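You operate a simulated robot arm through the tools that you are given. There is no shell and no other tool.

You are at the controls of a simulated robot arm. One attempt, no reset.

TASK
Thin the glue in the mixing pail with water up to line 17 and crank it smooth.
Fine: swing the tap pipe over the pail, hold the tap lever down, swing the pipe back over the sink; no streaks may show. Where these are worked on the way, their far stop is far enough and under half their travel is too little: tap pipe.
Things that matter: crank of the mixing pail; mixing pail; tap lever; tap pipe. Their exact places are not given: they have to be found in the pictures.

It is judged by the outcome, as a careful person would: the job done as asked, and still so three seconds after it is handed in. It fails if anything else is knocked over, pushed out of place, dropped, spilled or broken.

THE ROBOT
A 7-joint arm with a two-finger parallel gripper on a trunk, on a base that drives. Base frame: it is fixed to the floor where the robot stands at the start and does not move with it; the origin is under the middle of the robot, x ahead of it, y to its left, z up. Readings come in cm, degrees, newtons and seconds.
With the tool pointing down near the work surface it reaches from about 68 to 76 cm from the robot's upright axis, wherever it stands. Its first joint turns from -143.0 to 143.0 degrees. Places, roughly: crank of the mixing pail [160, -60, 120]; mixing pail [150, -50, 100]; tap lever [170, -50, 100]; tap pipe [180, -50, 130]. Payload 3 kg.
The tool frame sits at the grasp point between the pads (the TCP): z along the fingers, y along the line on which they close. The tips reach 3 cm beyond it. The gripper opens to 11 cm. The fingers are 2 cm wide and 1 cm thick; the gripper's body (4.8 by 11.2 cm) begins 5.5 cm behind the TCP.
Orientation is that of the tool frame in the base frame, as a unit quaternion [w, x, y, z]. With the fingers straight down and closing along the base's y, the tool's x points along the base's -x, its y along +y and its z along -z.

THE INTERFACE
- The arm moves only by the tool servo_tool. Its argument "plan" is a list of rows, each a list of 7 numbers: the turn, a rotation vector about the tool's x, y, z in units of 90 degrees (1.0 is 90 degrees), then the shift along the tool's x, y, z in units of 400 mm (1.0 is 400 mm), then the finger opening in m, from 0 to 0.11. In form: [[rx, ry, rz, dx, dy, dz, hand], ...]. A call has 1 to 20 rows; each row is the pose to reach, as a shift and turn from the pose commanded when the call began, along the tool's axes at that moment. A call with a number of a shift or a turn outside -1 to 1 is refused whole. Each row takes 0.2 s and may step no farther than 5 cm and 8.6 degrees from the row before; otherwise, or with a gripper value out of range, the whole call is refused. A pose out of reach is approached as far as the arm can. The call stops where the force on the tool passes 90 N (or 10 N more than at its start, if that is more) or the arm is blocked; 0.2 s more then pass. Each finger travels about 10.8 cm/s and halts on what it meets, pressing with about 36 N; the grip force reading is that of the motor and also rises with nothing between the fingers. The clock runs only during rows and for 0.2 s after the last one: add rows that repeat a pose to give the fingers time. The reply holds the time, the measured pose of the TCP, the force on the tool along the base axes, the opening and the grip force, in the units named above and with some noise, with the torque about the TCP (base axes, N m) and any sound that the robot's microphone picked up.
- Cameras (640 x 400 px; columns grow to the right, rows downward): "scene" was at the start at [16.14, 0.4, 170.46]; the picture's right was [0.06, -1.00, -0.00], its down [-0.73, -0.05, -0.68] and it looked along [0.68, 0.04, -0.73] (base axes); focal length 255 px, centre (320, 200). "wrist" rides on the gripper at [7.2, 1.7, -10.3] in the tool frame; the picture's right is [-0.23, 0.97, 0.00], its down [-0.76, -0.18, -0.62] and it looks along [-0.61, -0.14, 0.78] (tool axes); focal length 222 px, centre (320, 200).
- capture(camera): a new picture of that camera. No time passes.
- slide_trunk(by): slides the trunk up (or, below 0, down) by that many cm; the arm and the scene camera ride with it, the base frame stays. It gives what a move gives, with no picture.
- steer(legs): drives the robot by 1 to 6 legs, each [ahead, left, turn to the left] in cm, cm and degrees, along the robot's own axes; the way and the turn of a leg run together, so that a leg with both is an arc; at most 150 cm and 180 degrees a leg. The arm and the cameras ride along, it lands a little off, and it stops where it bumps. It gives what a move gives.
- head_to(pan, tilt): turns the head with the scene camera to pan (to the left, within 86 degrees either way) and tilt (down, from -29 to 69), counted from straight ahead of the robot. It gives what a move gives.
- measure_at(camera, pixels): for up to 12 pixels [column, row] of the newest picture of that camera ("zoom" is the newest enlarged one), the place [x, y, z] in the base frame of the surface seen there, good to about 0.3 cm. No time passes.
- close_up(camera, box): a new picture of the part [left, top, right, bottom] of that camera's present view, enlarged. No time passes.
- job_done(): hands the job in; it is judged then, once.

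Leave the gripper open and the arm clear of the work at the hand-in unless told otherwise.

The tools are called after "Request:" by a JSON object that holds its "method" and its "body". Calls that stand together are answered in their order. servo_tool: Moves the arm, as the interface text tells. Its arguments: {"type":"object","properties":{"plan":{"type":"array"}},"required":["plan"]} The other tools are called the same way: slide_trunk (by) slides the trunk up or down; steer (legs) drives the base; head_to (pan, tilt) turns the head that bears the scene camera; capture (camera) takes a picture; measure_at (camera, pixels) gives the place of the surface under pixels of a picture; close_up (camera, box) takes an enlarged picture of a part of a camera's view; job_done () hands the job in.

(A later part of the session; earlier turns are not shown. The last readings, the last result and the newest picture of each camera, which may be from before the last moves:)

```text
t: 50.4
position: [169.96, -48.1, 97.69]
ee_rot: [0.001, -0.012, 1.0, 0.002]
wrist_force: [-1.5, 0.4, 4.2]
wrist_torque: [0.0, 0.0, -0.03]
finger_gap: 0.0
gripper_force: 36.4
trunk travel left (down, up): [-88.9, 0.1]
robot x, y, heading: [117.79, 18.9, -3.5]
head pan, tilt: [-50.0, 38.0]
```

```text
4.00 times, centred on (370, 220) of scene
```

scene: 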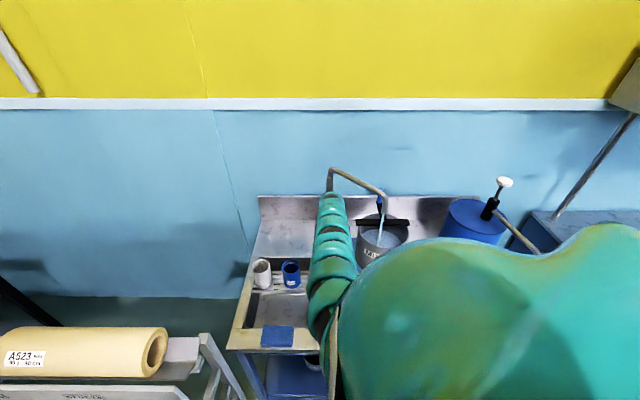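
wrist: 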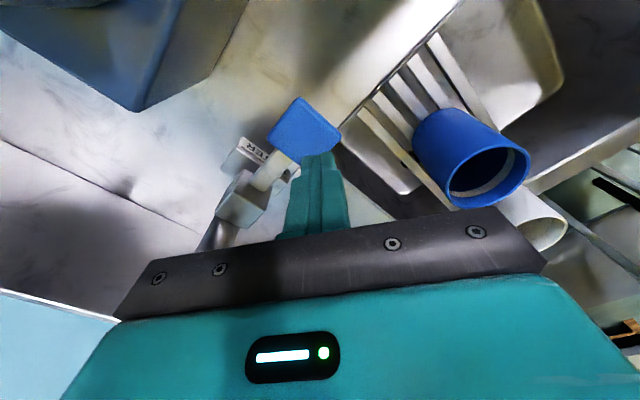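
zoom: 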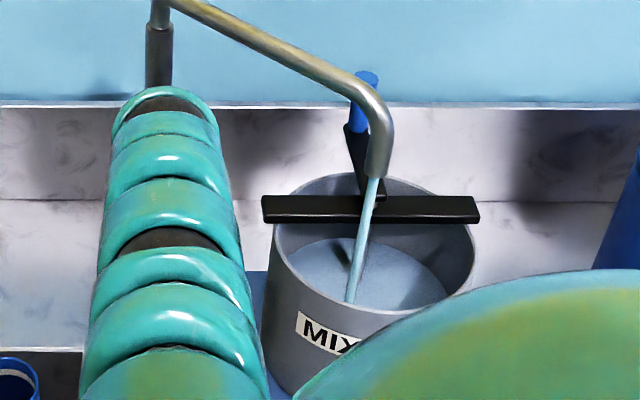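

Water is running from the spout into the pail. I'll measure the level now (time only passes with moves).

Request:
{"method": "measure_at", "body": {"camera": "zoom", "pixels": [[320, 265], [310, 280], [330, 290], [380, 290], [400, 280], [420, 270], [385, 265], [400, 260], [330, 255], [390, 300], [385, 275], [410, 290]]}}

Request:
{"method": "servo_tool", "body": {"plan": [[0, 0, 0, 0, 0, 0, 0], [0, 0, 0, 0, 0, 0, 0], [0, 0, 0, 0, 0, 0, 0]]}}

Request:
{"method": "close_up", "body": {"camera": "scene", "box": [320, 170, 420, 270]}}

Request:
{"method": "measure_at", "body": {"camera": "zoom", "pixels": [[320, 265], [310, 280], [330, 290], [380, 290], [400, 280], [420, 270], [385, 265], [400, 260], [330, 255], [390, 300], [385, 275], [410, 290]]}}

```text
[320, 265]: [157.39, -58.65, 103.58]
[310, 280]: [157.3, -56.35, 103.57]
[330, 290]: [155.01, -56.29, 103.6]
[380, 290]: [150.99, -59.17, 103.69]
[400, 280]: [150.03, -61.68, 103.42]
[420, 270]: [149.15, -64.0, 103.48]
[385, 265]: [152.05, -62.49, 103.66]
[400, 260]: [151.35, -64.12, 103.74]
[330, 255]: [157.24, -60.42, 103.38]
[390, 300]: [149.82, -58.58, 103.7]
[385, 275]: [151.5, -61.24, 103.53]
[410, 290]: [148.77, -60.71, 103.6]
```

```text
t: 51.2
position: [169.86, -48.14, 97.68]
ee_rot: [0.001, -0.011, 1.0, 0.001]
wrist_force: [-1.7, 1.4, 3.7]
wrist_torque: [0.02, 0.0, -0.01]
finger_gap: 0.0
gripper_force: 35.7
trunk travel left (down, up): [-88.9, 0.1]
robot x, y, heading: [117.71, 18.68, -3.5]
head pan, tilt: [-50.0, 38.0]
```

```text
4.00 times, centred on (370, 220) of scene
```

zoom: 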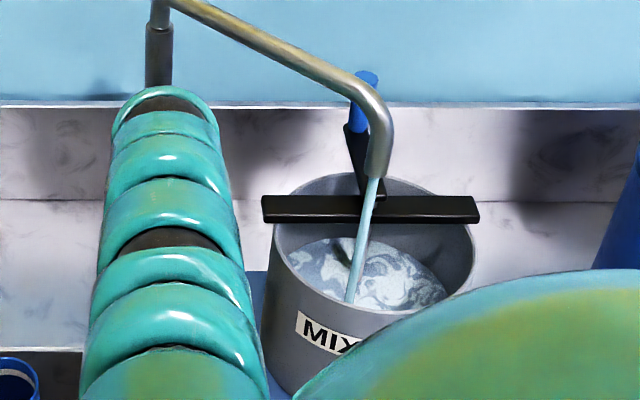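

```text
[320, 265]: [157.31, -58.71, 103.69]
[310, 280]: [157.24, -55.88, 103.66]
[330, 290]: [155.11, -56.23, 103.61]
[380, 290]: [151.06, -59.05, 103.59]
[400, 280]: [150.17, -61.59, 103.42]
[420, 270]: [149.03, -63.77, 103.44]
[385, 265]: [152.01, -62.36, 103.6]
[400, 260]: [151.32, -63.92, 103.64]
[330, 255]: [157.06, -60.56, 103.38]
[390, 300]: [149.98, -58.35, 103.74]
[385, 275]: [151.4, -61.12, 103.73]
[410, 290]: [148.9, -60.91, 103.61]
```

The level is rising slowly and streaks appear, as expected. I'll hold 2 more seconds and measure again.

Request:
{"method": "servo_tool", "body": {"plan": [[0, 0, 0, 0, 0, 0, 0], [0, 0, 0, 0, 0, 0, 0], [0, 0, 0, 0, 0, 0, 0], [0, 0, 0, 0, 0, 0, 0], [0, 0, 0, 0, 0, 0, 0], [0, 0, 0, 0, 0, 0, 0], [0, 0, 0, 0, 0, 0, 0], [0, 0, 0, 0, 0, 0, 0], [0, 0, 0, 0, 0, 0, 0]]}}

Request:
{"method": "close_up", "body": {"camera": "scene", "box": [320, 170, 420, 270]}}

Request:
{"method": "measure_at", "body": {"camera": "zoom", "pixels": [[320, 265], [310, 280], [330, 290], [380, 290], [400, 280], [420, 270], [385, 265], [400, 260], [330, 255], [390, 300], [385, 275], [410, 290]]}}

Request:
{"method": "measure_at", "body": {"camera": "zoom", "pixels": [[315, 270], [305, 275], [325, 280], [375, 285], [395, 275], [425, 280], [390, 270], [405, 265], [320, 255], [400, 300], [375, 295], [415, 285]]}}

```text
t: 53.2
position: [169.98, -48.25, 97.75]
ee_rot: [0.001, -0.011, 1.0, 0.001]
wrist_force: [-1.3, 0.8, 4.5]
wrist_torque: [0.01, -0.02, 0.01]
finger_gap: 0.0
gripper_force: 36.3
trunk travel left (down, up): [-88.9, 0.1]
robot x, y, heading: [117.45, 18.54, -3.7]
head pan, tilt: [-50.0, 38.0]
```

```text
4.00 times, centred on (370, 220) of scene
```

zoom: 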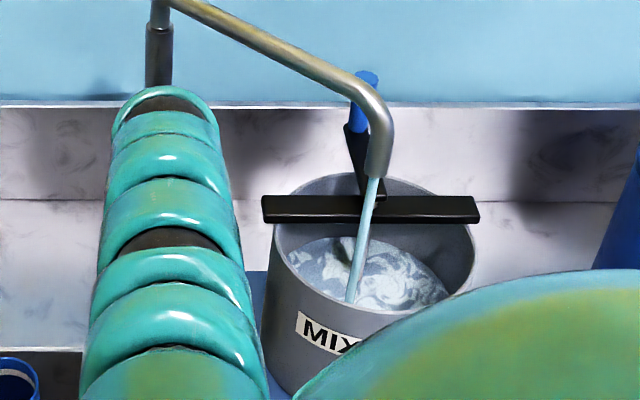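

```text
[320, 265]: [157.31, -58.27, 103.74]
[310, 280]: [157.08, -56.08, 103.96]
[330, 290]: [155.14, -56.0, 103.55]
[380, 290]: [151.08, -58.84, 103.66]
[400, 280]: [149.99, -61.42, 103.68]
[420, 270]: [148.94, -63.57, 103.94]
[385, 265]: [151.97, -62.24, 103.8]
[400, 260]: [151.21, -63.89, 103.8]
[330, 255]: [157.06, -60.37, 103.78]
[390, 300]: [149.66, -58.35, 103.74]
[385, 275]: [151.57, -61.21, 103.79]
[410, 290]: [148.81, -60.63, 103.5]
```

```text
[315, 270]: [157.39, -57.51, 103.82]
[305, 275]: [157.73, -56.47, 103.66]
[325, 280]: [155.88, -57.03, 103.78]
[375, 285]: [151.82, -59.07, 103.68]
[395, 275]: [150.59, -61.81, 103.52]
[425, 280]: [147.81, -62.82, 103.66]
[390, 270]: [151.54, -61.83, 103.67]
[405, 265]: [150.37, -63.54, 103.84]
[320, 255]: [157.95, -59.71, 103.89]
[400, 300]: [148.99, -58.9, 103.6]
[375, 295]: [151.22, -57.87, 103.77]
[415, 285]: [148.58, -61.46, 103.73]
```

The level is ≈103.73 and rising ~0.073 cm/s; line 17 is at ≈104.2. I'll hold about 4.2 s more, then re-measure.

Request:
{"method": "servo_tool", "body": {"plan": [[0, 0, 0, 0, 0, 0, 0], [0, 0, 0, 0, 0, 0, 0], [0, 0, 0, 0, 0, 0, 0], [0, 0, 0, 0, 0, 0, 0], [0, 0, 0, 0, 0, 0, 0], [0, 0, 0, 0, 0, 0, 0], [0, 0, 0, 0, 0, 0, 0], [0, 0, 0, 0, 0, 0, 0], [0, 0, 0, 0, 0, 0, 0], [0, 0, 0, 0, 0, 0, 0], [0, 0, 0, 0, 0, 0, 0], [0, 0, 0, 0, 0, 0, 0], [0, 0, 0, 0, 0, 0, 0], [0, 0, 0, 0, 0, 0, 0], [0, 0, 0, 0, 0, 0, 0], [0, 0, 0, 0, 0, 0, 0], [0, 0, 0, 0, 0, 0, 0], [0, 0, 0, 0, 0, 0, 0], [0, 0, 0, 0, 0, 0, 0], [0, 0, 0, 0, 0, -0.04, 0]]}}

Request:
{"method": "capture", "body": {"camera": "scene"}}

Request:
{"method": "close_up", "body": {"camera": "scene", "box": [320, 170, 420, 270]}}

Request:
{"method": "measure_at", "body": {"camera": "zoom", "pixels": [[320, 265], [310, 280], [330, 290], [380, 290], [400, 280], [420, 270], [385, 265], [400, 260], [330, 255], [390, 300], [385, 275], [410, 290]]}}

Request:
{"method": "measure_at", "body": {"camera": "zoom", "pixels": [[315, 270], [305, 275], [325, 280], [375, 285], [395, 275], [425, 280], [390, 270], [405, 265], [320, 255], [400, 300], [375, 295], [415, 285]]}}

```text
t: 57.4
position: [169.83, -48.13, 99.27]
ee_rot: [0.0, -0.012, 1.0, 0.002]
wrist_force: [0.0, 0.2, 0.2]
wrist_torque: [0.01, 0.01, 0.0]
finger_gap: 0.0
gripper_force: 35.8
trunk travel left (down, up): [-88.9, 0.1]
robot x, y, heading: [117.61, 18.65, -3.4]
head pan, tilt: [-50.0, 38.0]
```

```text
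taken
```

scene: 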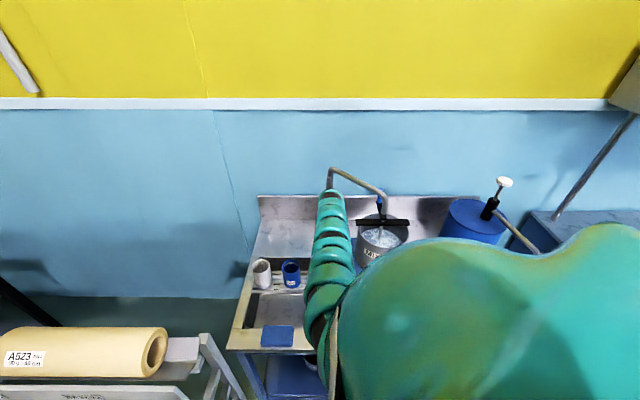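

```text
4.00 times, centred on (370, 220) of scene
```

zoom: 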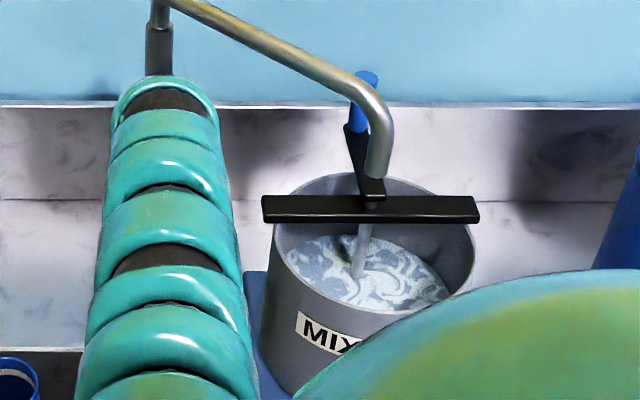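

```text
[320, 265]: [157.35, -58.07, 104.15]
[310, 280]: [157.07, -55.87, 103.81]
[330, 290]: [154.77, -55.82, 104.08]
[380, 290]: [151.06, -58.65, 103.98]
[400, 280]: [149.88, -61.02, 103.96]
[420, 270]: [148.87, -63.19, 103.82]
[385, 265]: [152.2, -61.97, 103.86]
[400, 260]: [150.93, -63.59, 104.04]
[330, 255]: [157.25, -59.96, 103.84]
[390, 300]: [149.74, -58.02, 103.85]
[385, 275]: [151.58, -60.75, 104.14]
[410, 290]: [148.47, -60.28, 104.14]
```

```text
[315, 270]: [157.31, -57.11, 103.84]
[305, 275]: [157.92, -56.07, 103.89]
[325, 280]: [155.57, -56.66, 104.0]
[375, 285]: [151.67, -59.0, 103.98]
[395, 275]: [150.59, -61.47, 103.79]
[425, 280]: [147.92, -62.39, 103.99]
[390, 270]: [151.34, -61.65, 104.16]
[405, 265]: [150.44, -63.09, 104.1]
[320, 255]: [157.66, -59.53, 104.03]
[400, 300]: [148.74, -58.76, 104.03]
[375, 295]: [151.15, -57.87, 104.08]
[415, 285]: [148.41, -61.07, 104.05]
```

Flow stopped; the level averages 103.98, and the target is ≈104.2. Before topping up I want a direct look at the sight tube. I'll lift the tool to z≈135 and turn the base right in place to see the pail's front.

Request:
{"method": "servo_tool", "body": {"plan": [[0, 0, 0, 0, 0, -0.113, 0], [0, 0, 0, 0, 0, -0.226, 0], [0, 0, 0, 0, 0, -0.339, 0], [0, 0, 0, 0, 0, -0.452, 0], [0, 0, 0, 0, 0, -0.565, 0], [0, 0, 0, 0, 0, -0.678, 0], [0, 0, 0, 0, 0, -0.791, 0], [0, 0, 0, 0, 0, -0.9, 0], [0, 0, 0, 0, 0, -0.9, 0]]}}

```text
t: 59.4
position: [169.84, -48.47, 135.16]
ee_rot: [0.001, -0.011, 1.0, 0.001]
wrist_force: [0.2, 0.1, -0.7]
wrist_torque: [0.0, 0.0, 0.01]
finger_gap: 0.0
gripper_force: 36.3
trunk travel left (down, up): [-88.9, 0.1]
robot x, y, heading: [117.77, 18.67, -3.6]
head pan, tilt: [-50.0, 38.0]
```

Back off first so the tool passes in front of the pail, then turn right 52° and look.

Request:
{"method": "steer", "body": {"legs": [[-14.8, 13, 0], [0, 0, -52]]}}

Request:
{"method": "head_to", "body": {"pan": -2, "tilt": 38}}

Request:
{"method": "capture", "body": {"camera": "scene"}}

```text
t: 63.3
position: [82.2, -49.59, 135.21]
ee_rot: [0.001, 0.43, 0.903, 0.0]
wrist_force: [-0.1, -0.5, 0.8]
wrist_torque: [0.02, -0.02, -0.03]
finger_gap: 0.0
gripper_force: 35.7
trunk travel left (down, up): [-88.9, 0.1]
robot x, y, heading: [103.27, 32.54, -56.1]
head pan, tilt: [-50.0, 38.0]
```

```text
t: 64.5
position: [82.14, -49.47, 135.24]
ee_rot: [0.001, 0.43, 0.903, 0.001]
wrist_force: [0.7, -0.4, 0.1]
wrist_torque: [0.03, -0.01, -0.01]
finger_gap: 0.0
gripper_force: 35.8
trunk travel left (down, up): [-88.9, 0.1]
robot x, y, heading: [104.1, 32.4, -55.9]
head pan, tilt: [-2.0, 38.0]
```

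```text
taken
```

scene: 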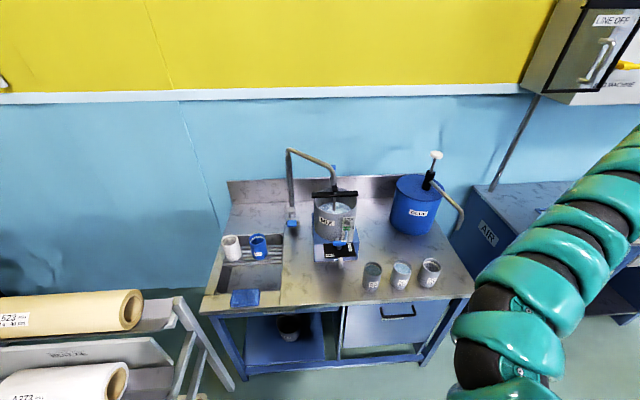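

Request:
{"method": "close_up", "body": {"camera": "scene", "box": [328, 200, 368, 240]}}

```text
10.00 times, centred on (348, 220) of scene
```

zoom: 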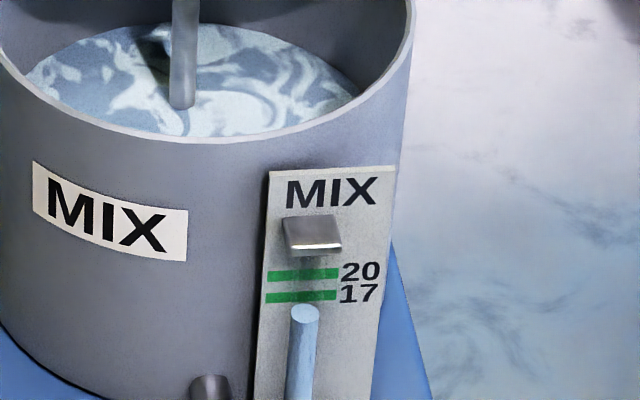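

I'll sample many points on the two lines, the column's top and the surface.

Request:
{"method": "measure_at", "body": {"camera": "zoom", "pixels": [[270, 298], [274, 298], [278, 298], [282, 297], [286, 297], [322, 296], [326, 296], [330, 296], [334, 295], [272, 298], [280, 297], [328, 296]]}}

Request:
{"method": "measure_at", "body": {"camera": "zoom", "pixels": [[270, 276], [274, 276], [278, 275], [282, 275], [286, 275], [292, 275], [322, 273], [326, 273], [330, 273], [334, 273], [316, 274], [310, 274]]}}

Request:
{"method": "measure_at", "body": {"camera": "zoom", "pixels": [[305, 308], [300, 311], [310, 311], [305, 314], [298, 313], [312, 313], [305, 311], [302, 316], [308, 316], [304, 320], [305, 325], [305, 345]]}}

Request:
{"method": "measure_at", "body": {"camera": "zoom", "pixels": [[60, 80], [100, 100], [140, 110], [220, 110], [250, 100], [300, 90], [280, 70], [230, 60], [130, 60], [90, 60], [330, 90], [210, 125]]}}

```text
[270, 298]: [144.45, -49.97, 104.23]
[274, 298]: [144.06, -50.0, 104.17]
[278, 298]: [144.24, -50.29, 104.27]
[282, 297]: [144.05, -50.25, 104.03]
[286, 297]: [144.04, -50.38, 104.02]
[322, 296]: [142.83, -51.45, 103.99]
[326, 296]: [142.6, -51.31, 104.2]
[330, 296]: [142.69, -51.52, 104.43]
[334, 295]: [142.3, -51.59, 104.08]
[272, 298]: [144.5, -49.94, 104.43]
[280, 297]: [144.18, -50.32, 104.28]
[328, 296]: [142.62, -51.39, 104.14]
```

```text
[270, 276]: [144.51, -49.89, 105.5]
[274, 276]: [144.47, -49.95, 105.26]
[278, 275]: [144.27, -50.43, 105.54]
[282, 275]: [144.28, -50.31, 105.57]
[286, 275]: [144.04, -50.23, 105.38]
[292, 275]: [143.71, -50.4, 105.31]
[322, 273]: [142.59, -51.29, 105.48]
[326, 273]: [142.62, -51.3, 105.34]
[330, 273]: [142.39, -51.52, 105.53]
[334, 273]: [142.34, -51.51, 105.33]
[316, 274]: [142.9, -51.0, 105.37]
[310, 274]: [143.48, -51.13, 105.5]
```

```text
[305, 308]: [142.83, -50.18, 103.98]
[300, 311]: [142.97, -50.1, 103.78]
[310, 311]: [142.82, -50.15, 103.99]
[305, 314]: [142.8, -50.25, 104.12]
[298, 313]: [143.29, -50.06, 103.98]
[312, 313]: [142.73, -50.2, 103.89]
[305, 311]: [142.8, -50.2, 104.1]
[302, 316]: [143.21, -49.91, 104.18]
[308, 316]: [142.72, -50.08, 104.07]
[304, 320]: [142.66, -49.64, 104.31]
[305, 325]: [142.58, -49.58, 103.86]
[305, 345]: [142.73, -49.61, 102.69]
```

```text
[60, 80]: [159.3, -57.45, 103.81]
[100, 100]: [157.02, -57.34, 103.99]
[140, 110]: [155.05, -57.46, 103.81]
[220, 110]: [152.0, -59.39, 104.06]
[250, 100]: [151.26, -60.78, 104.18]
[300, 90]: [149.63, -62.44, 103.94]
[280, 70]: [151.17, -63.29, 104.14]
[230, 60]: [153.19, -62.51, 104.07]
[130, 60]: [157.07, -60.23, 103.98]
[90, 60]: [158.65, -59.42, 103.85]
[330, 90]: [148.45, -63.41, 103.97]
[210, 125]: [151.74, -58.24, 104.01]
```

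Line 17 is at 104.19 and the surface at 103.98, so ~0.2 cm (≈3 s of flow) is still missing. I'll drive back to the former spot.

Request:
{"method": "steer", "body": {"legs": [[0, 0, 52.3], [14.4, -12.8, 0]]}}

Request:
{"method": "head_to", "body": {"pan": -50, "tilt": 38}}

Request:
{"method": "capture", "body": {"camera": "scene"}}

Request:
{"method": "capture", "body": {"camera": "wrist"}}

```text
t: 68.4
position: [168.36, -48.9, 135.17]
ee_rot: [0.0, -0.008, 1.0, 0.001]
wrist_force: [0.4, -0.5, 0.2]
wrist_torque: [-0.02, -0.02, -0.03]
finger_gap: 0.0
gripper_force: 36.4
trunk travel left (down, up): [-88.9, 0.1]
robot x, y, heading: [116.61, 18.68, -4.5]
head pan, tilt: [-2.0, 38.0]
```

```text
t: 69.5
position: [168.24, -48.9, 135.23]
ee_rot: [0.001, -0.007, 1.0, 0.001]
wrist_force: [0.3, -0.3, 0.2]
wrist_torque: [0.01, -0.02, -0.02]
finger_gap: 0.0
gripper_force: 36.3
trunk travel left (down, up): [-88.9, 0.1]
robot x, y, heading: [116.74, 19.22, -3.9]
head pan, tilt: [-50.0, 38.0]
```

```text
taken
```

scene: 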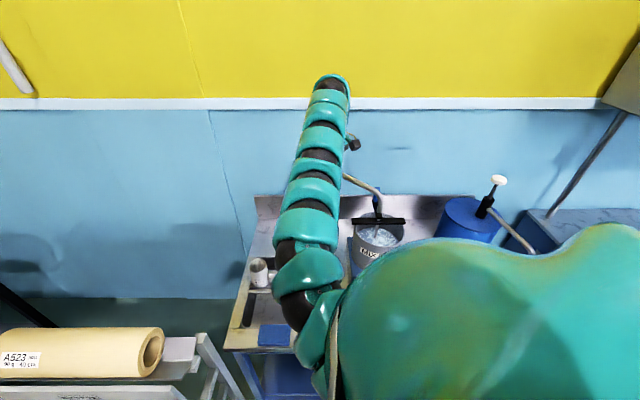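

```text
taken
```

wrist: 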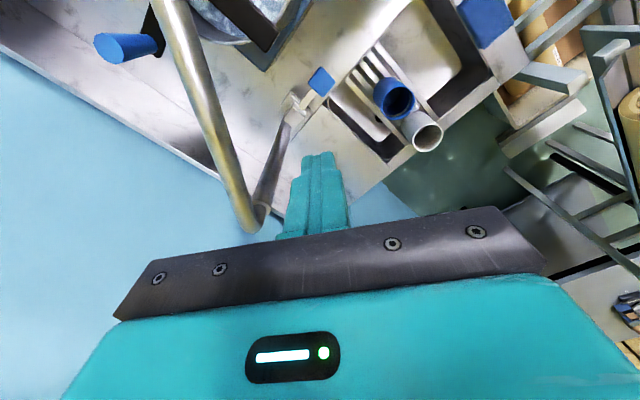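

Back near the spot. Move over the paddle (169.9,-48.15) and descend to tips ≈97.

Request:
{"method": "servo_tool", "body": {"plan": [[0, 0, 0, -0.04, 0.018, -0.0, 0], [0, 0, 0, -0.04, 0.018, 0.12, 0], [0, 0, 0, -0.04, 0.018, 0.24, 0], [0, 0, 0, -0.04, 0.018, 0.36, 0], [0, 0, 0, -0.04, 0.018, 0.48, 0], [0, 0, 0, -0.04, 0.018, 0.6, 0], [0, 0, 0, -0.04, 0.018, 0.71, 0], [0, 0, 0, -0.04, 0.018, 0.8, 0], [0, 0, 0, -0.04, 0.018, 0.88, 0], [0, 0, 0, -0.04, 0.018, 0.88, 0]]}}

Request:
{"method": "capture", "body": {"camera": "wrist"}}

```text
t: 71.7
position: [169.88, -48.08, 100.14]
ee_rot: [0.001, -0.007, 1.0, -0.001]
wrist_force: [0.1, 0.1, 0.4]
wrist_torque: [-0.01, 0.01, -0.01]
finger_gap: 0.0
gripper_force: 35.7
trunk travel left (down, up): [-88.9, 0.1]
robot x, y, heading: [117.21, 18.74, -4.2]
head pan, tilt: [-50.0, 38.0]
```

```text
taken
```

wrist: 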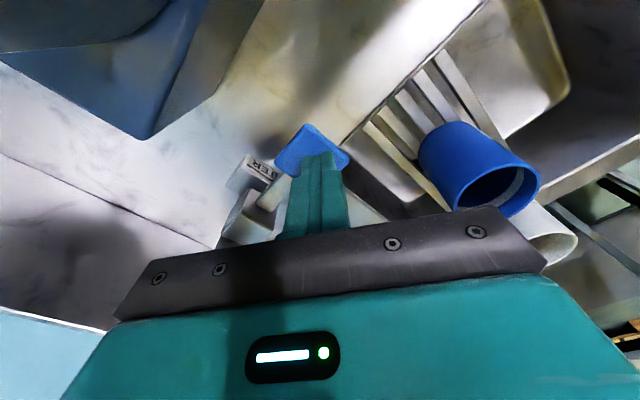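

Fingertips are over the paddle. Press and hold for about 2.6 s, then release.

Request:
{"method": "servo_tool", "body": {"plan": [[0, 0, 0, 0, 0, 0.061, 0], [0, 0, 0, 0, 0, 0.061, 0], [0, 0, 0, 0, 0, 0.061, 0], [0, 0, 0, 0, 0, 0.061, 0], [0, 0, 0, 0, 0, 0.061, 0], [0, 0, 0, 0, 0, 0.061, 0], [0, 0, 0, 0, 0, 0.061, 0], [0, 0, 0, 0, 0, 0.061, 0], [0, 0, 0, 0, 0, 0.061, 0], [0, 0, 0, 0, 0, 0.061, 0], [0, 0, 0, 0, 0, 0.061, 0], [0, 0, 0, 0, 0, 0.061, 0], [0, 0, 0, 0, 0, 0.061, 0], [0, 0, 0, 0, 0, 0, 0]]}}

Request:
{"method": "capture", "body": {"camera": "scene"}}

Request:
{"method": "close_up", "body": {"camera": "scene", "box": [320, 170, 420, 270]}}

```text
t: 74.7
position: [170.07, -48.03, 99.97]
ee_rot: [0.002, -0.006, 1.0, 0.001]
wrist_force: [-1.4, 0.5, -0.1]
wrist_torque: [-0.02, -0.03, -0.01]
finger_gap: 0.0
gripper_force: 35.8
trunk travel left (down, up): [-88.9, 0.1]
robot x, y, heading: [116.32, 18.81, -4.3]
head pan, tilt: [-50.0, 38.0]
```

```text
taken
```

scene: 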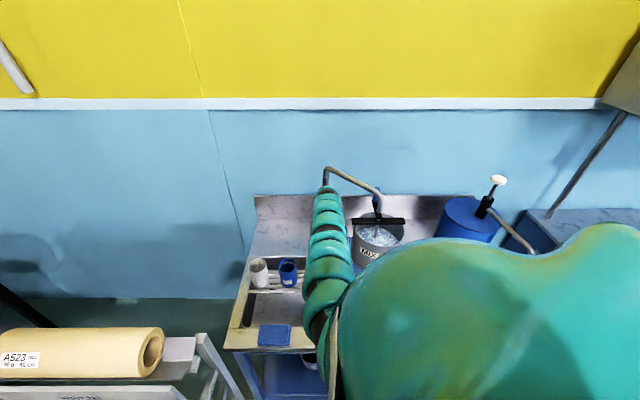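

```text
4.00 times, centred on (370, 220) of scene
```

zoom: 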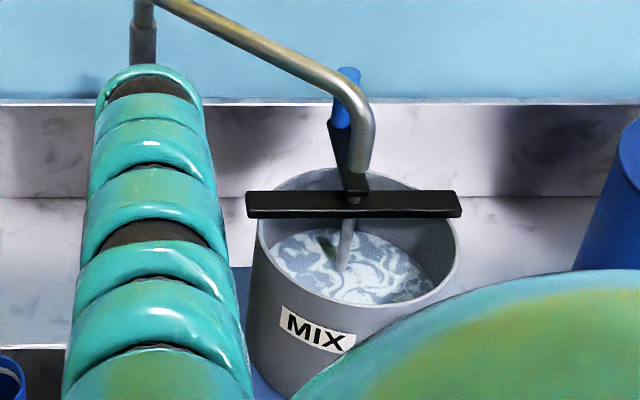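

Measure the surface at many points.

Request:
{"method": "measure_at", "body": {"camera": "zoom", "pixels": [[290, 255], [300, 265], [315, 275], [325, 285], [360, 285], [380, 285], [400, 275], [380, 265], [370, 250], [390, 255], [410, 265], [350, 290]]}}

Request:
{"method": "measure_at", "body": {"camera": "zoom", "pixels": [[295, 250], [305, 260], [310, 270], [320, 280], [365, 280], [385, 280], [395, 270], [385, 260], [375, 245], [395, 260], [405, 275], [345, 285]]}}

Request:
{"method": "measure_at", "body": {"camera": "zoom", "pixels": [[298, 253], [308, 263], [313, 273], [322, 275], [368, 283], [388, 283], [398, 267], [382, 257], [372, 255], [392, 265], [415, 275], [355, 280]]}}

```text
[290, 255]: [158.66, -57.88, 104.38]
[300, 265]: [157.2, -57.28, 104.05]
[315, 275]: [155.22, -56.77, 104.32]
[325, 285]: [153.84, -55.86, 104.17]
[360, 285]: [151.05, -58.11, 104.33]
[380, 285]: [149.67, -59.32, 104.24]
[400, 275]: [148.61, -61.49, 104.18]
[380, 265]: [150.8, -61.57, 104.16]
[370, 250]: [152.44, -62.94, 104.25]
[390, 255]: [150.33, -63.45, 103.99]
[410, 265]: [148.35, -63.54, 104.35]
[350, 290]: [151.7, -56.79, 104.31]
```

```text
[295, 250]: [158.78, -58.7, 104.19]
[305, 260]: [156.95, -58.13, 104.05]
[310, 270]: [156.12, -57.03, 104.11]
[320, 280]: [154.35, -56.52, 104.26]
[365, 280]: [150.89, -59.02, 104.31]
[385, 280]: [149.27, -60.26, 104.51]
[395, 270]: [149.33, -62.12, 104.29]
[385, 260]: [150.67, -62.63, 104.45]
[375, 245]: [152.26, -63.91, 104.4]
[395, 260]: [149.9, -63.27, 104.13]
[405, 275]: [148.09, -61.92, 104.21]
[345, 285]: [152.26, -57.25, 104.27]
```

```text
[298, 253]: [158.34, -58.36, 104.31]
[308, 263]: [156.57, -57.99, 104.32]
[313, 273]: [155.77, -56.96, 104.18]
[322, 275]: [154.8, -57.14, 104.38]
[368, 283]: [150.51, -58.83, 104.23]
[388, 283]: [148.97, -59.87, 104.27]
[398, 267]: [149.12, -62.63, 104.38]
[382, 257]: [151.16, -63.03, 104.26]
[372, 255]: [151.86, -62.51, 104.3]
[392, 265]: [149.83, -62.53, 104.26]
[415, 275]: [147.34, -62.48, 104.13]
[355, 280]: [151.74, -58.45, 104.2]
```

The level averages 104.25 against line 17 at 104.19, so that's on the line. No more water. Now lift off and go over the pipe to its far side (160.7,-60.5).

Request:
{"method": "servo_tool", "body": {"plan": [[0, 0, 0, 0, 0, -0.11, 0], [0, 0, 0, 0, 0, -0.22, 0], [0, 0, 0, 0, 0, -0.33, 0], [0, 0, 0, 0, 0, -0.44, 0], [0, 0, 0, 0, 0, -0.55, 0], [0, 0, 0, 0, 0, -0.66, 0], [0, 0, 0, 0, 0, -0.77, 0], [0, 0, 0, 0, 0, -0.88, 0], [0, 0, 0, 0.06, -0.077, -0.88, 0], [0, 0, 0, 0.12, -0.155, -0.88, 0], [0, 0, 0, 0.18, -0.232, -0.88, 0], [0, 0, 0, 0.239, -0.309, -0.88, 0], [0, 0, 0, 0.239, -0.309, -0.88, 0]]}}

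Request:
{"method": "capture", "body": {"camera": "wrist"}}

Request:
{"method": "close_up", "body": {"camera": "scene", "box": [300, 130, 440, 270]}}

```text
t: 77.5
position: [161.35, -58.51, 135.17]
ee_rot: [0.001, -0.006, 1.0, 0.001]
wrist_force: [0.0, -0.8, 0.2]
wrist_torque: [0.01, -0.02, 0.0]
finger_gap: 0.03
gripper_force: 36.3
out of reach, approached as far as the arm can: row 12, 13
trunk travel left (down, up): [-88.9, 0.1]
robot x, y, heading: [116.85, 18.61, -3.9]
head pan, tilt: [-50.0, 38.0]
```

```text
taken
```

wrist: 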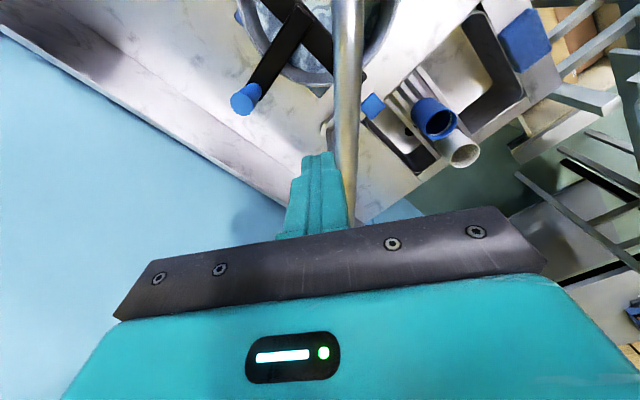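

```text
2.86 times, centred on (370, 200) of scene
```

zoom: 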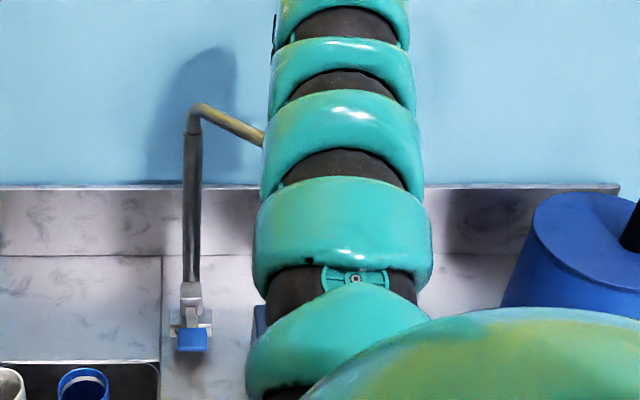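

Near the reach limit; a point farther along the pipe toward the spout, (158,-59.4), is in reach. I'll shift there and lower to z 127 behind the pipe.

Request:
{"method": "servo_tool", "body": {"plan": [[0, 0, 0, 0.045, -0.005, 0, 0], [0, 0, 0, 0.085, -0.021, 0, 0], [0, 0, 0, 0.085, -0.021, 0, 0]]}}

Request:
{"method": "capture", "body": {"camera": "wrist"}}

```text
t: 78.3
position: [158.1, -59.09, 134.9]
ee_rot: [0.0, -0.007, 1.0, 0.001]
wrist_force: [0.4, 0.3, 0.8]
wrist_torque: [-0.03, 0.0, 0.03]
finger_gap: 0.03
gripper_force: 36.4
trunk travel left (down, up): [-88.9, 0.1]
robot x, y, heading: [116.75, 18.56, -4.2]
head pan, tilt: [-50.0, 38.0]
```

```text
taken
```

wrist: 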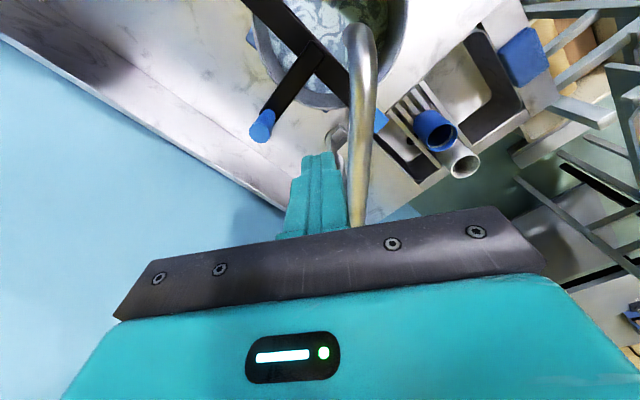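

Clearance to the pipe looks ~1.5 cm. Descend to z 127.

Request:
{"method": "servo_tool", "body": {"plan": [[0, 0, 0, 0, -0.005, 0.07, 0], [0, 0, 0, 0, -0.01, 0.14, 0], [0, 0, 0, 0, -0.01, 0.198, 0], [0, 0, 0, 0, -0.01, 0.198, 0]]}}

Request:
{"method": "capture", "body": {"camera": "wrist"}}

```text
t: 79.3
position: [157.95, -59.54, 127.05]
ee_rot: [0.001, -0.007, 1.0, 0.001]
wrist_force: [-0.7, -0.3, 0.1]
wrist_torque: [0.01, 0.01, -0.03]
finger_gap: 0.02
gripper_force: 35.9
trunk travel left (down, up): [-88.9, 0.1]
robot x, y, heading: [116.65, 18.94, -4.1]
head pan, tilt: [-50.0, 38.0]
```

```text
taken
```

wrist: 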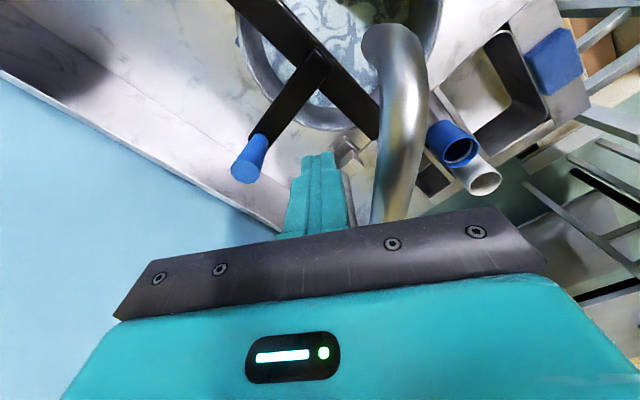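

The peg is on the far side of the pipe. Now push the pipe back toward the sink along its arc.

Request:
{"method": "servo_tool", "body": {"plan": [[0, 0, 0, 0, 0.037, 0, 0], [0, 0, 0, -0.035, 0.0755, 0, 0], [0, 0, 0, -0.064, 0.094, 0, 0], [0, 0, 0, -0.093, 0.112, 0, 0], [0, 0, 0, -0.118, 0.127, 0, 0], [0, 0, 0, -0.142, 0.1415, 0, 0], [0, 0, 0, -0.183, 0.165, 0, 0], [0, 0, 0, -0.223, 0.189, 0, 0], [0, 0, 0, -0.252, 0.22, 0, 0], [0, 0, 0, -0.28, 0.251, 0, 0], [0, 0, 0, -0.314, 0.286, 0, 0], [0, 0, 0, -0.348, 0.321, 0, 0]]}}

Request:
{"method": "capture", "body": {"camera": "wrist"}}

```text
t: 81.9
position: [171.93, -46.53, 127.04]
ee_rot: [0.0, -0.006, 1.0, 0.001]
wrist_force: [0.2, 0.1, 0.6]
wrist_torque: [-0.04, -0.04, -0.01]
finger_gap: 0.0
gripper_force: 36.4
trunk travel left (down, up): [-88.9, 0.1]
robot x, y, heading: [116.46, 18.63, -4.1]
head pan, tilt: [-50.0, 38.0]
```

```text
taken
```

wrist: 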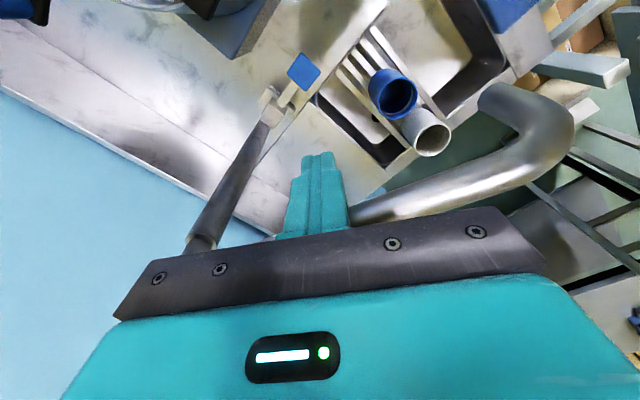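

Nearly back. Push gently to the home stop.

Request:
{"method": "servo_tool", "body": {"plan": [[0, 0, 0, -0.043, 0.03, 0, 0], [0, 0, 0, -0.086, 0.061, 0, 0], [0, 0, 0, -0.1, 0.065, 0, 0], [0, 0, 0, -0.11, 0.066, 0, 0], [0, 0, 0, -0.118, 0.066, 0, 0], [0, 0, 0, -0.124, 0.066, 0, 0]]}}

Request:
{"method": "capture", "body": {"camera": "wrist"}}

Request:
{"method": "capture", "body": {"camera": "scene"}}

```text
t: 83.3
position: [176.05, -43.95, 126.98]
ee_rot: [-0.001, -0.004, 1.0, 0.002]
wrist_force: [-27.4, 9.3, -13.5]
wrist_torque: [0.1, -0.09, -0.26]
finger_gap: 0.01
gripper_force: 36.1
trunk travel left (down, up): [-88.9, 0.1]
robot x, y, heading: [116.76, 18.96, -4.4]
head pan, tilt: [-50.0, 38.0]
```

```text
taken
```

wrist: 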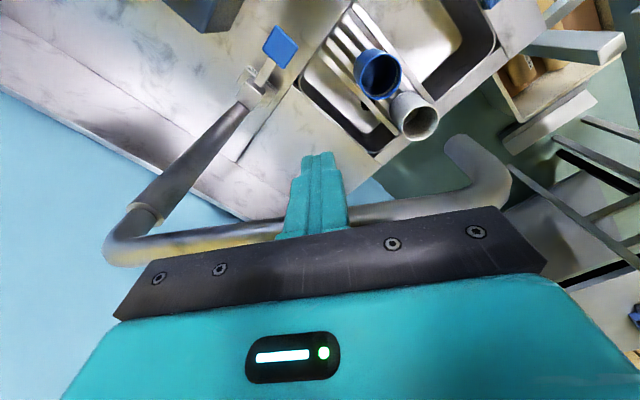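

```text
taken
```

scene: 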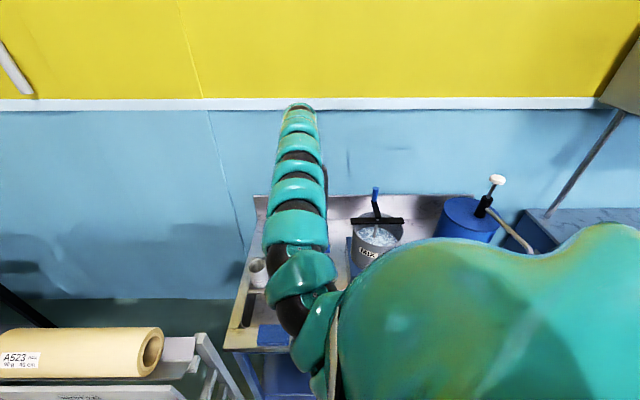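

The home stop is reached (27 N) and the pipe is over the sink. Retreat the peg from the pipe and raise it.

Request:
{"method": "servo_tool", "body": {"plan": [[0, 0, 0, 0.06, -0.02, 0, 0], [0, 0, 0, 0.12, -0.04, -0.03, 0], [0, 0, 0, 0.176, -0.06, -0.08, 0], [0, 0, 0, 0.176, -0.06, -0.16, 0], [0, 0, 0, 0.176, -0.06, -0.18, 0]]}}

Request:
{"method": "capture", "body": {"camera": "scene"}}

Request:
{"method": "close_up", "body": {"camera": "scene", "box": [240, 140, 420, 280]}}

```text
t: 84.5
position: [169.76, -46.35, 134.29]
ee_rot: [0.0, -0.006, 1.0, 0.0]
wrist_force: [0.2, 0.7, 0.1]
wrist_torque: [0.0, -0.03, -0.02]
finger_gap: 0.01
gripper_force: 36.2
trunk travel left (down, up): [-88.9, 0.1]
robot x, y, heading: [116.79, 18.87, -4.1]
head pan, tilt: [-50.0, 38.0]
```

```text
taken
```

scene: 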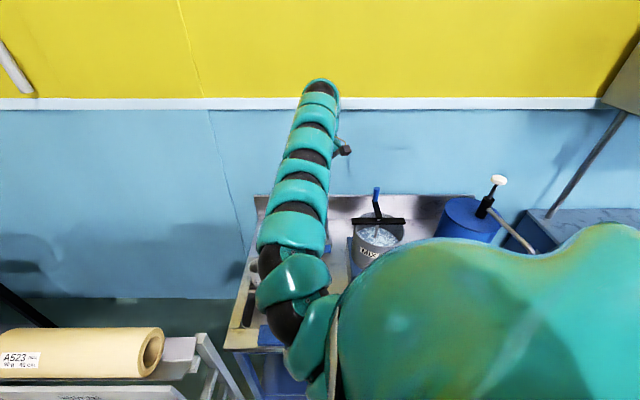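

```text
2.86 times, centred on (330, 210) of scene
```

zoom: 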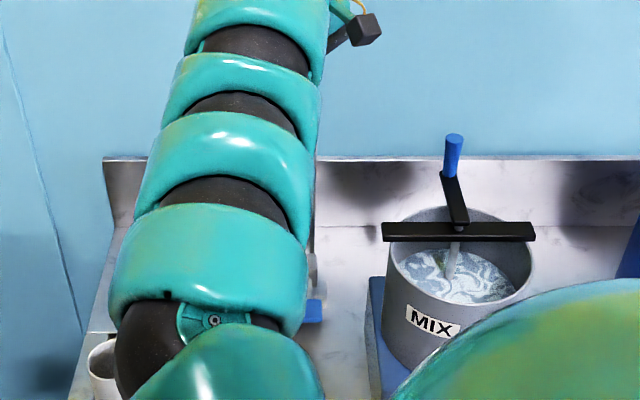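

I'll measure the crank geometry again, then back the base by ~5.6 cm along the pail's bearing.

Request:
{"method": "measure_at", "body": {"camera": "zoom", "pixels": [[454, 138], [450, 138], [458, 138], [452, 155], [450, 170], [460, 215], [460, 228], [459, 222], [386, 232], [531, 231], [450, 195], [454, 135]]}}

Request:
{"method": "steer", "body": {"legs": [[-3.1, 4.6, 0]]}}

```text
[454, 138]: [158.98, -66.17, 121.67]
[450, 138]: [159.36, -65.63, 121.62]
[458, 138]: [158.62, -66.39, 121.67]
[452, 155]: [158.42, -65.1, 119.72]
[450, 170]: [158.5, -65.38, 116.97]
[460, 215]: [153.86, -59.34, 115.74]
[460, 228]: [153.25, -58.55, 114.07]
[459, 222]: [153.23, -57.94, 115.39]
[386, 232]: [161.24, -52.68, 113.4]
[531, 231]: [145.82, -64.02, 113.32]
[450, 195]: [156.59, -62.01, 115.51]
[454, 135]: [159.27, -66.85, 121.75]
```

```text
t: 85.5
position: [166.9, -41.33, 134.26]
ee_rot: [0.002, -0.007, 1.0, -0.001]
wrist_force: [0.4, 0.4, 0.4]
wrist_torque: [-0.04, -0.02, 0.0]
finger_gap: 0.0
gripper_force: 35.9
trunk travel left (down, up): [-88.9, 0.1]
robot x, y, heading: [114.12, 23.61, -4.4]
head pan, tilt: [-50.0, 38.0]
```

The hub is ≈(153.7,-58.7), and the handle top is at (159.1,-66.3) with a radius of ≈9.3 cm. Now I'll move above the hub at z 134 while turning the tool yaw 60° clockwise so that it aligns with the arm, and opening the fingers to 5 cm.

Request:
{"method": "servo_tool", "body": {"plan": [[0, 0, 0.084, 0.044, -0.052, 0, 0.05], [0, 0, 0.167, 0.087, -0.103, 0, 0.05], [0, 0, 0.25, 0.131, -0.155, 0, 0.05], [0, 0, 0.334, 0.174, -0.207, 0, 0.05], [0, 0, 0.418, 0.218, -0.258, 0, 0.05], [0, 0, 0.501, 0.261, -0.31, 0, 0.05], [0, 0, 0.585, 0.305, -0.361, 0, 0.05], [0, 0, 0.668, 0.348, -0.413, 0, 0.05], [0, 0, 0.668, 0.348, -0.413, 0, 0.05]]}}

Request:
{"method": "capture", "body": {"camera": "wrist"}}

```text
t: 87.5
position: [152.46, -57.08, 133.46]
ee_rot: [0.001, 0.496, 0.868, 0.002]
wrist_force: [0.8, 0.7, 0.0]
wrist_torque: [0.01, -0.02, 0.01]
finger_gap: 5.04
gripper_force: 0.0
out of reach, approached as far as the arm can: row 8, 9
trunk travel left (down, up): [-88.9, 0.1]
robot x, y, heading: [114.08, 23.11, -4.4]
head pan, tilt: [-50.0, 38.0]
```

```text
taken
```

wrist: 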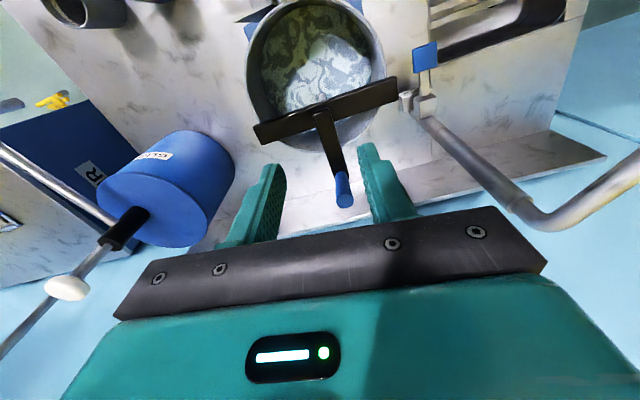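

It stopped at the reach limit again. Refitting all limits gives a shoulder at about 3 ahead and 16 right, with a shell of 68.4–76.8 cm. I'll move the base 3.4 cm toward the pail so that the crank circle is centred in the window.

Request:
{"method": "steer", "body": {"legs": [[1.9, -2.8, 0]]}}

```text
t: 88.3
position: [154.38, -59.99, 133.54]
ee_rot: [-0.001, 0.495, 0.869, 0.002]
wrist_force: [0.0, 0.2, -1.1]
wrist_torque: [0.02, -0.03, -0.02]
finger_gap: 5.05
gripper_force: 0.0
trunk travel left (down, up): [-88.9, 0.1]
robot x, y, heading: [115.98, 20.9, -4.5]
head pan, tilt: [-50.0, 38.0]
```

Now tilt the fingers 13° outward while moving to above the crank handle (z 127).

Request:
{"method": "servo_tool", "body": {"plan": [[0, -0.072, 0, -0.05, 0.005, 0.04, 0.05], [0, -0.144, 0, -0.1, 0.01, 0.08, 0.05], [0, -0.144, 0, -0.15, 0.015, 0.12, 0.05], [0, -0.144, 0, -0.1975, 0.02, 0.1575, 0.05], [0, -0.144, 0, -0.1975, 0.02, 0.1575, 0.05]]}}

Request:
{"method": "capture", "body": {"camera": "wrist"}}

Request:
{"method": "capture", "body": {"camera": "scene"}}

Request:
{"method": "close_up", "body": {"camera": "scene", "box": [300, 130, 440, 270]}}

```text
t: 89.5
position: [158.37, -65.18, 127.87]
ee_rot: [0.1, 0.492, 0.863, -0.054]
wrist_force: [-0.3, -0.1, 0.0]
wrist_torque: [-0.01, -0.04, -0.01]
finger_gap: 5.01
gripper_force: 0.0
out of reach, approached as far as the arm can: row 4, 5
trunk travel left (down, up): [-88.9, 0.1]
robot x, y, heading: [115.83, 20.77, -4.0]
head pan, tilt: [-50.0, 38.0]
```

```text
taken
```

wrist: 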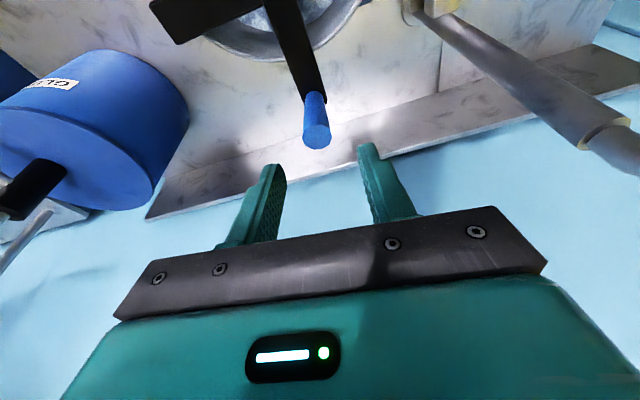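

```text
taken
```

scene: 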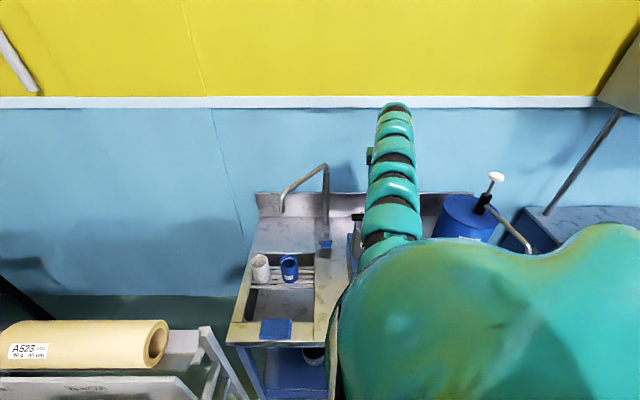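

```text
2.86 times, centred on (370, 200) of scene
```

zoom: 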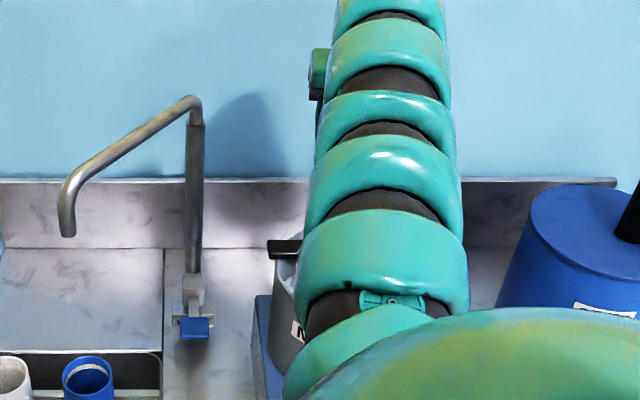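

It is just ~1.3 cm short; tilting to 17° frees reach. I'll tilt a bit more, shift outward 1.35 cm, then descend around the handle to z ≈120.3.

Request:
{"method": "servo_tool", "body": {"plan": [[0, -0.044, 0, 0.0, 0, 0.0, 0.05], [0, -0.044, 0, -0.033, 0, 0.0076, 0.05], [0, -0.044, 0, -0.022, 0, 0.055, 0.05], [0, -0.044, 0, -0.012, 0, 0.1, 0.05], [0, -0.044, 0, -0.001, 0, 0.146, 0.05], [0, -0.044, 0, 0.0097, 0, 0.192, 0.05], [0, -0.044, 0, 0.0097, 0, 0.192, 0.05]]}}

Request:
{"method": "capture", "body": {"camera": "wrist"}}

```text
t: 91.1
position: [159.18, -66.36, 120.38]
ee_rot: [0.129, 0.49, 0.859, -0.073]
wrist_force: [-0.4, 0.1, 0.1]
wrist_torque: [0.03, 0.01, 0.0]
finger_gap: 5.01
gripper_force: 0.1
trunk travel left (down, up): [-88.9, 0.1]
robot x, y, heading: [115.9, 20.76, -4.2]
head pan, tilt: [-50.0, 38.0]
```

```text
taken
```

wrist: 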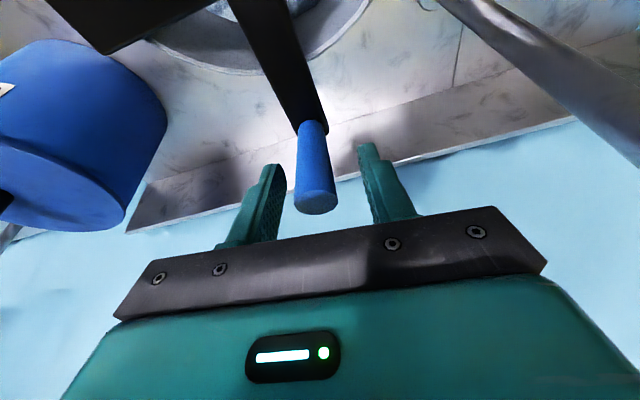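

Check the handle's place relative to the pads.

Request:
{"method": "measure_at", "body": {"camera": "wrist", "pixels": [[315, 205], [315, 175], [315, 150], [300, 175], [330, 175], [316, 197]]}}

```text
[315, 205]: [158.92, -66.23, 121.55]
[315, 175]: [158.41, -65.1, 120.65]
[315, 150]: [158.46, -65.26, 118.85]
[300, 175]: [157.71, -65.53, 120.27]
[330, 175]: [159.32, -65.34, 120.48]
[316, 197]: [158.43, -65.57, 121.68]
```

The handle axis is at ≈(159.0,-66.1), right at the TCP. Close the fingers on it.

Request:
{"method": "servo_tool", "body": {"plan": [[0, 0, 0, 0, 0, 0, 0.0], [0, 0, 0, 0, 0, 0, 0.0], [0, 0, 0, 0, 0, 0, 0.0]]}}

```text
t: 91.9
position: [159.27, -66.44, 120.39]
ee_rot: [0.128, 0.49, 0.859, -0.072]
wrist_force: [0.5, 1.3, -1.5]
wrist_torque: [-0.48, 0.02, -0.04]
finger_gap: 2.1
gripper_force: 45.2
trunk travel left (down, up): [-88.9, 0.1]
robot x, y, heading: [115.97, 20.51, -4.2]
head pan, tilt: [-50.0, 38.0]
```

Gripped (gap 2.1 cm). I'll start cranking counter-clockwise with a first ~55° and watch the forces.

Request:
{"method": "servo_tool", "body": {"plan": [[0, 0.005, 0, 0.0068, 0.0407, -0.0021, 0], [0, 0.017, 0, 0.0201, 0.0788, -0.0061, 0], [0, 0.033, 0, 0.0395, 0.1139, -0.012, 0], [0, 0.054, 0, 0.0644, 0.145, -0.0196, 0], [0, 0.093, 0, 0.1105, 0.1819, -0.0336, 0]]}}

Request:
{"method": "capture", "body": {"camera": "wrist"}}

```text
t: 93.1
position: [162.76, -58.72, 120.37]
ee_rot: [0.065, 0.495, 0.866, -0.035]
wrist_force: [-14.3, -0.5, -4.1]
wrist_torque: [-1.31, -0.38, 0.04]
finger_gap: 2.07
gripper_force: 44.6
trunk travel left (down, up): [-88.9, 0.1]
robot x, y, heading: [115.86, 20.4, -4.2]
head pan, tilt: [-50.0, 38.0]
```

```text
taken
```

wrist: 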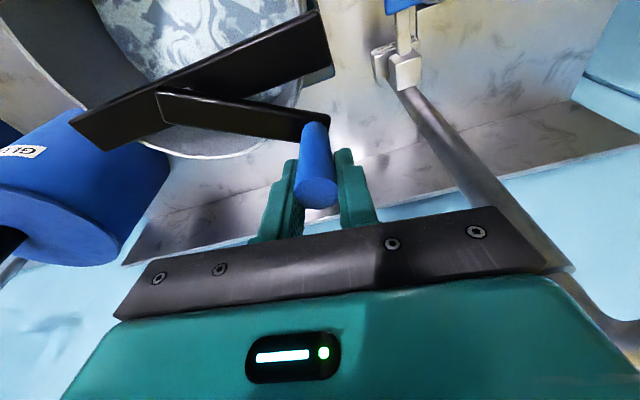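

It turns nicely with ~14 N. Continue to half a turn with a slightly refined circle.

Request:
{"method": "servo_tool", "body": {"plan": [[0, 0.0455, 0, 0.0585, 0.016, -0.0088, 0], [0, 0.0944, 0, 0.1167, 0.0238, -0.0175, 0], [0, 0.1433, 0, 0.1749, 0.016, -0.0262, 0], [0, 0.1889, 0, 0.2292, -0.0068, -0.0343, 0], [0, 0.228, 0, 0.2758, -0.0429, -0.0413, 0], [0, 0.258, 0, 0.3115, -0.09, -0.0466, 0], [0, 0.2769, 0, 0.334, -0.1449, -0.05, 0], [0, 0.2833, 0, 0.3417, -0.2038, -0.0511, 0]]}}

Request:
{"method": "capture", "body": {"camera": "wrist"}}

Request:
{"method": "capture", "body": {"camera": "scene"}}

```text
t: 94.9
position: [149.14, -50.61, 120.27]
ee_rot: [-0.13, 0.488, 0.86, 0.076]
wrist_force: [0.1, 6.1, -5.6]
wrist_torque: [0.12, 0.61, 0.27]
finger_gap: 2.06
gripper_force: 45.6
trunk travel left (down, up): [-88.9, 0.1]
robot x, y, heading: [115.68, 20.95, -4.0]
head pan, tilt: [-50.0, 38.0]
```

```text
taken
```

wrist: 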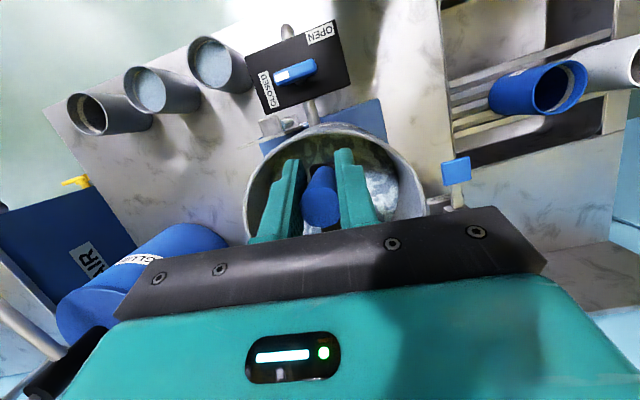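

```text
taken
```

scene: 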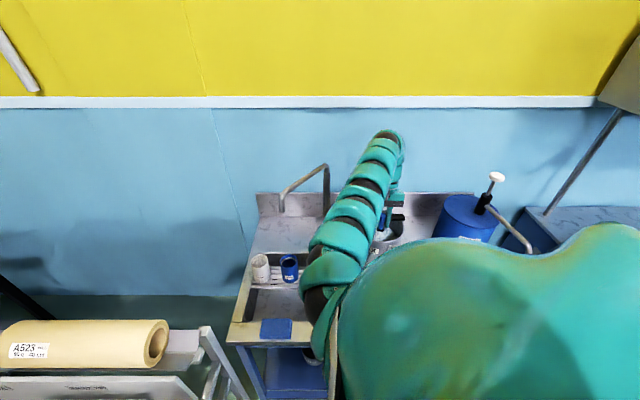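

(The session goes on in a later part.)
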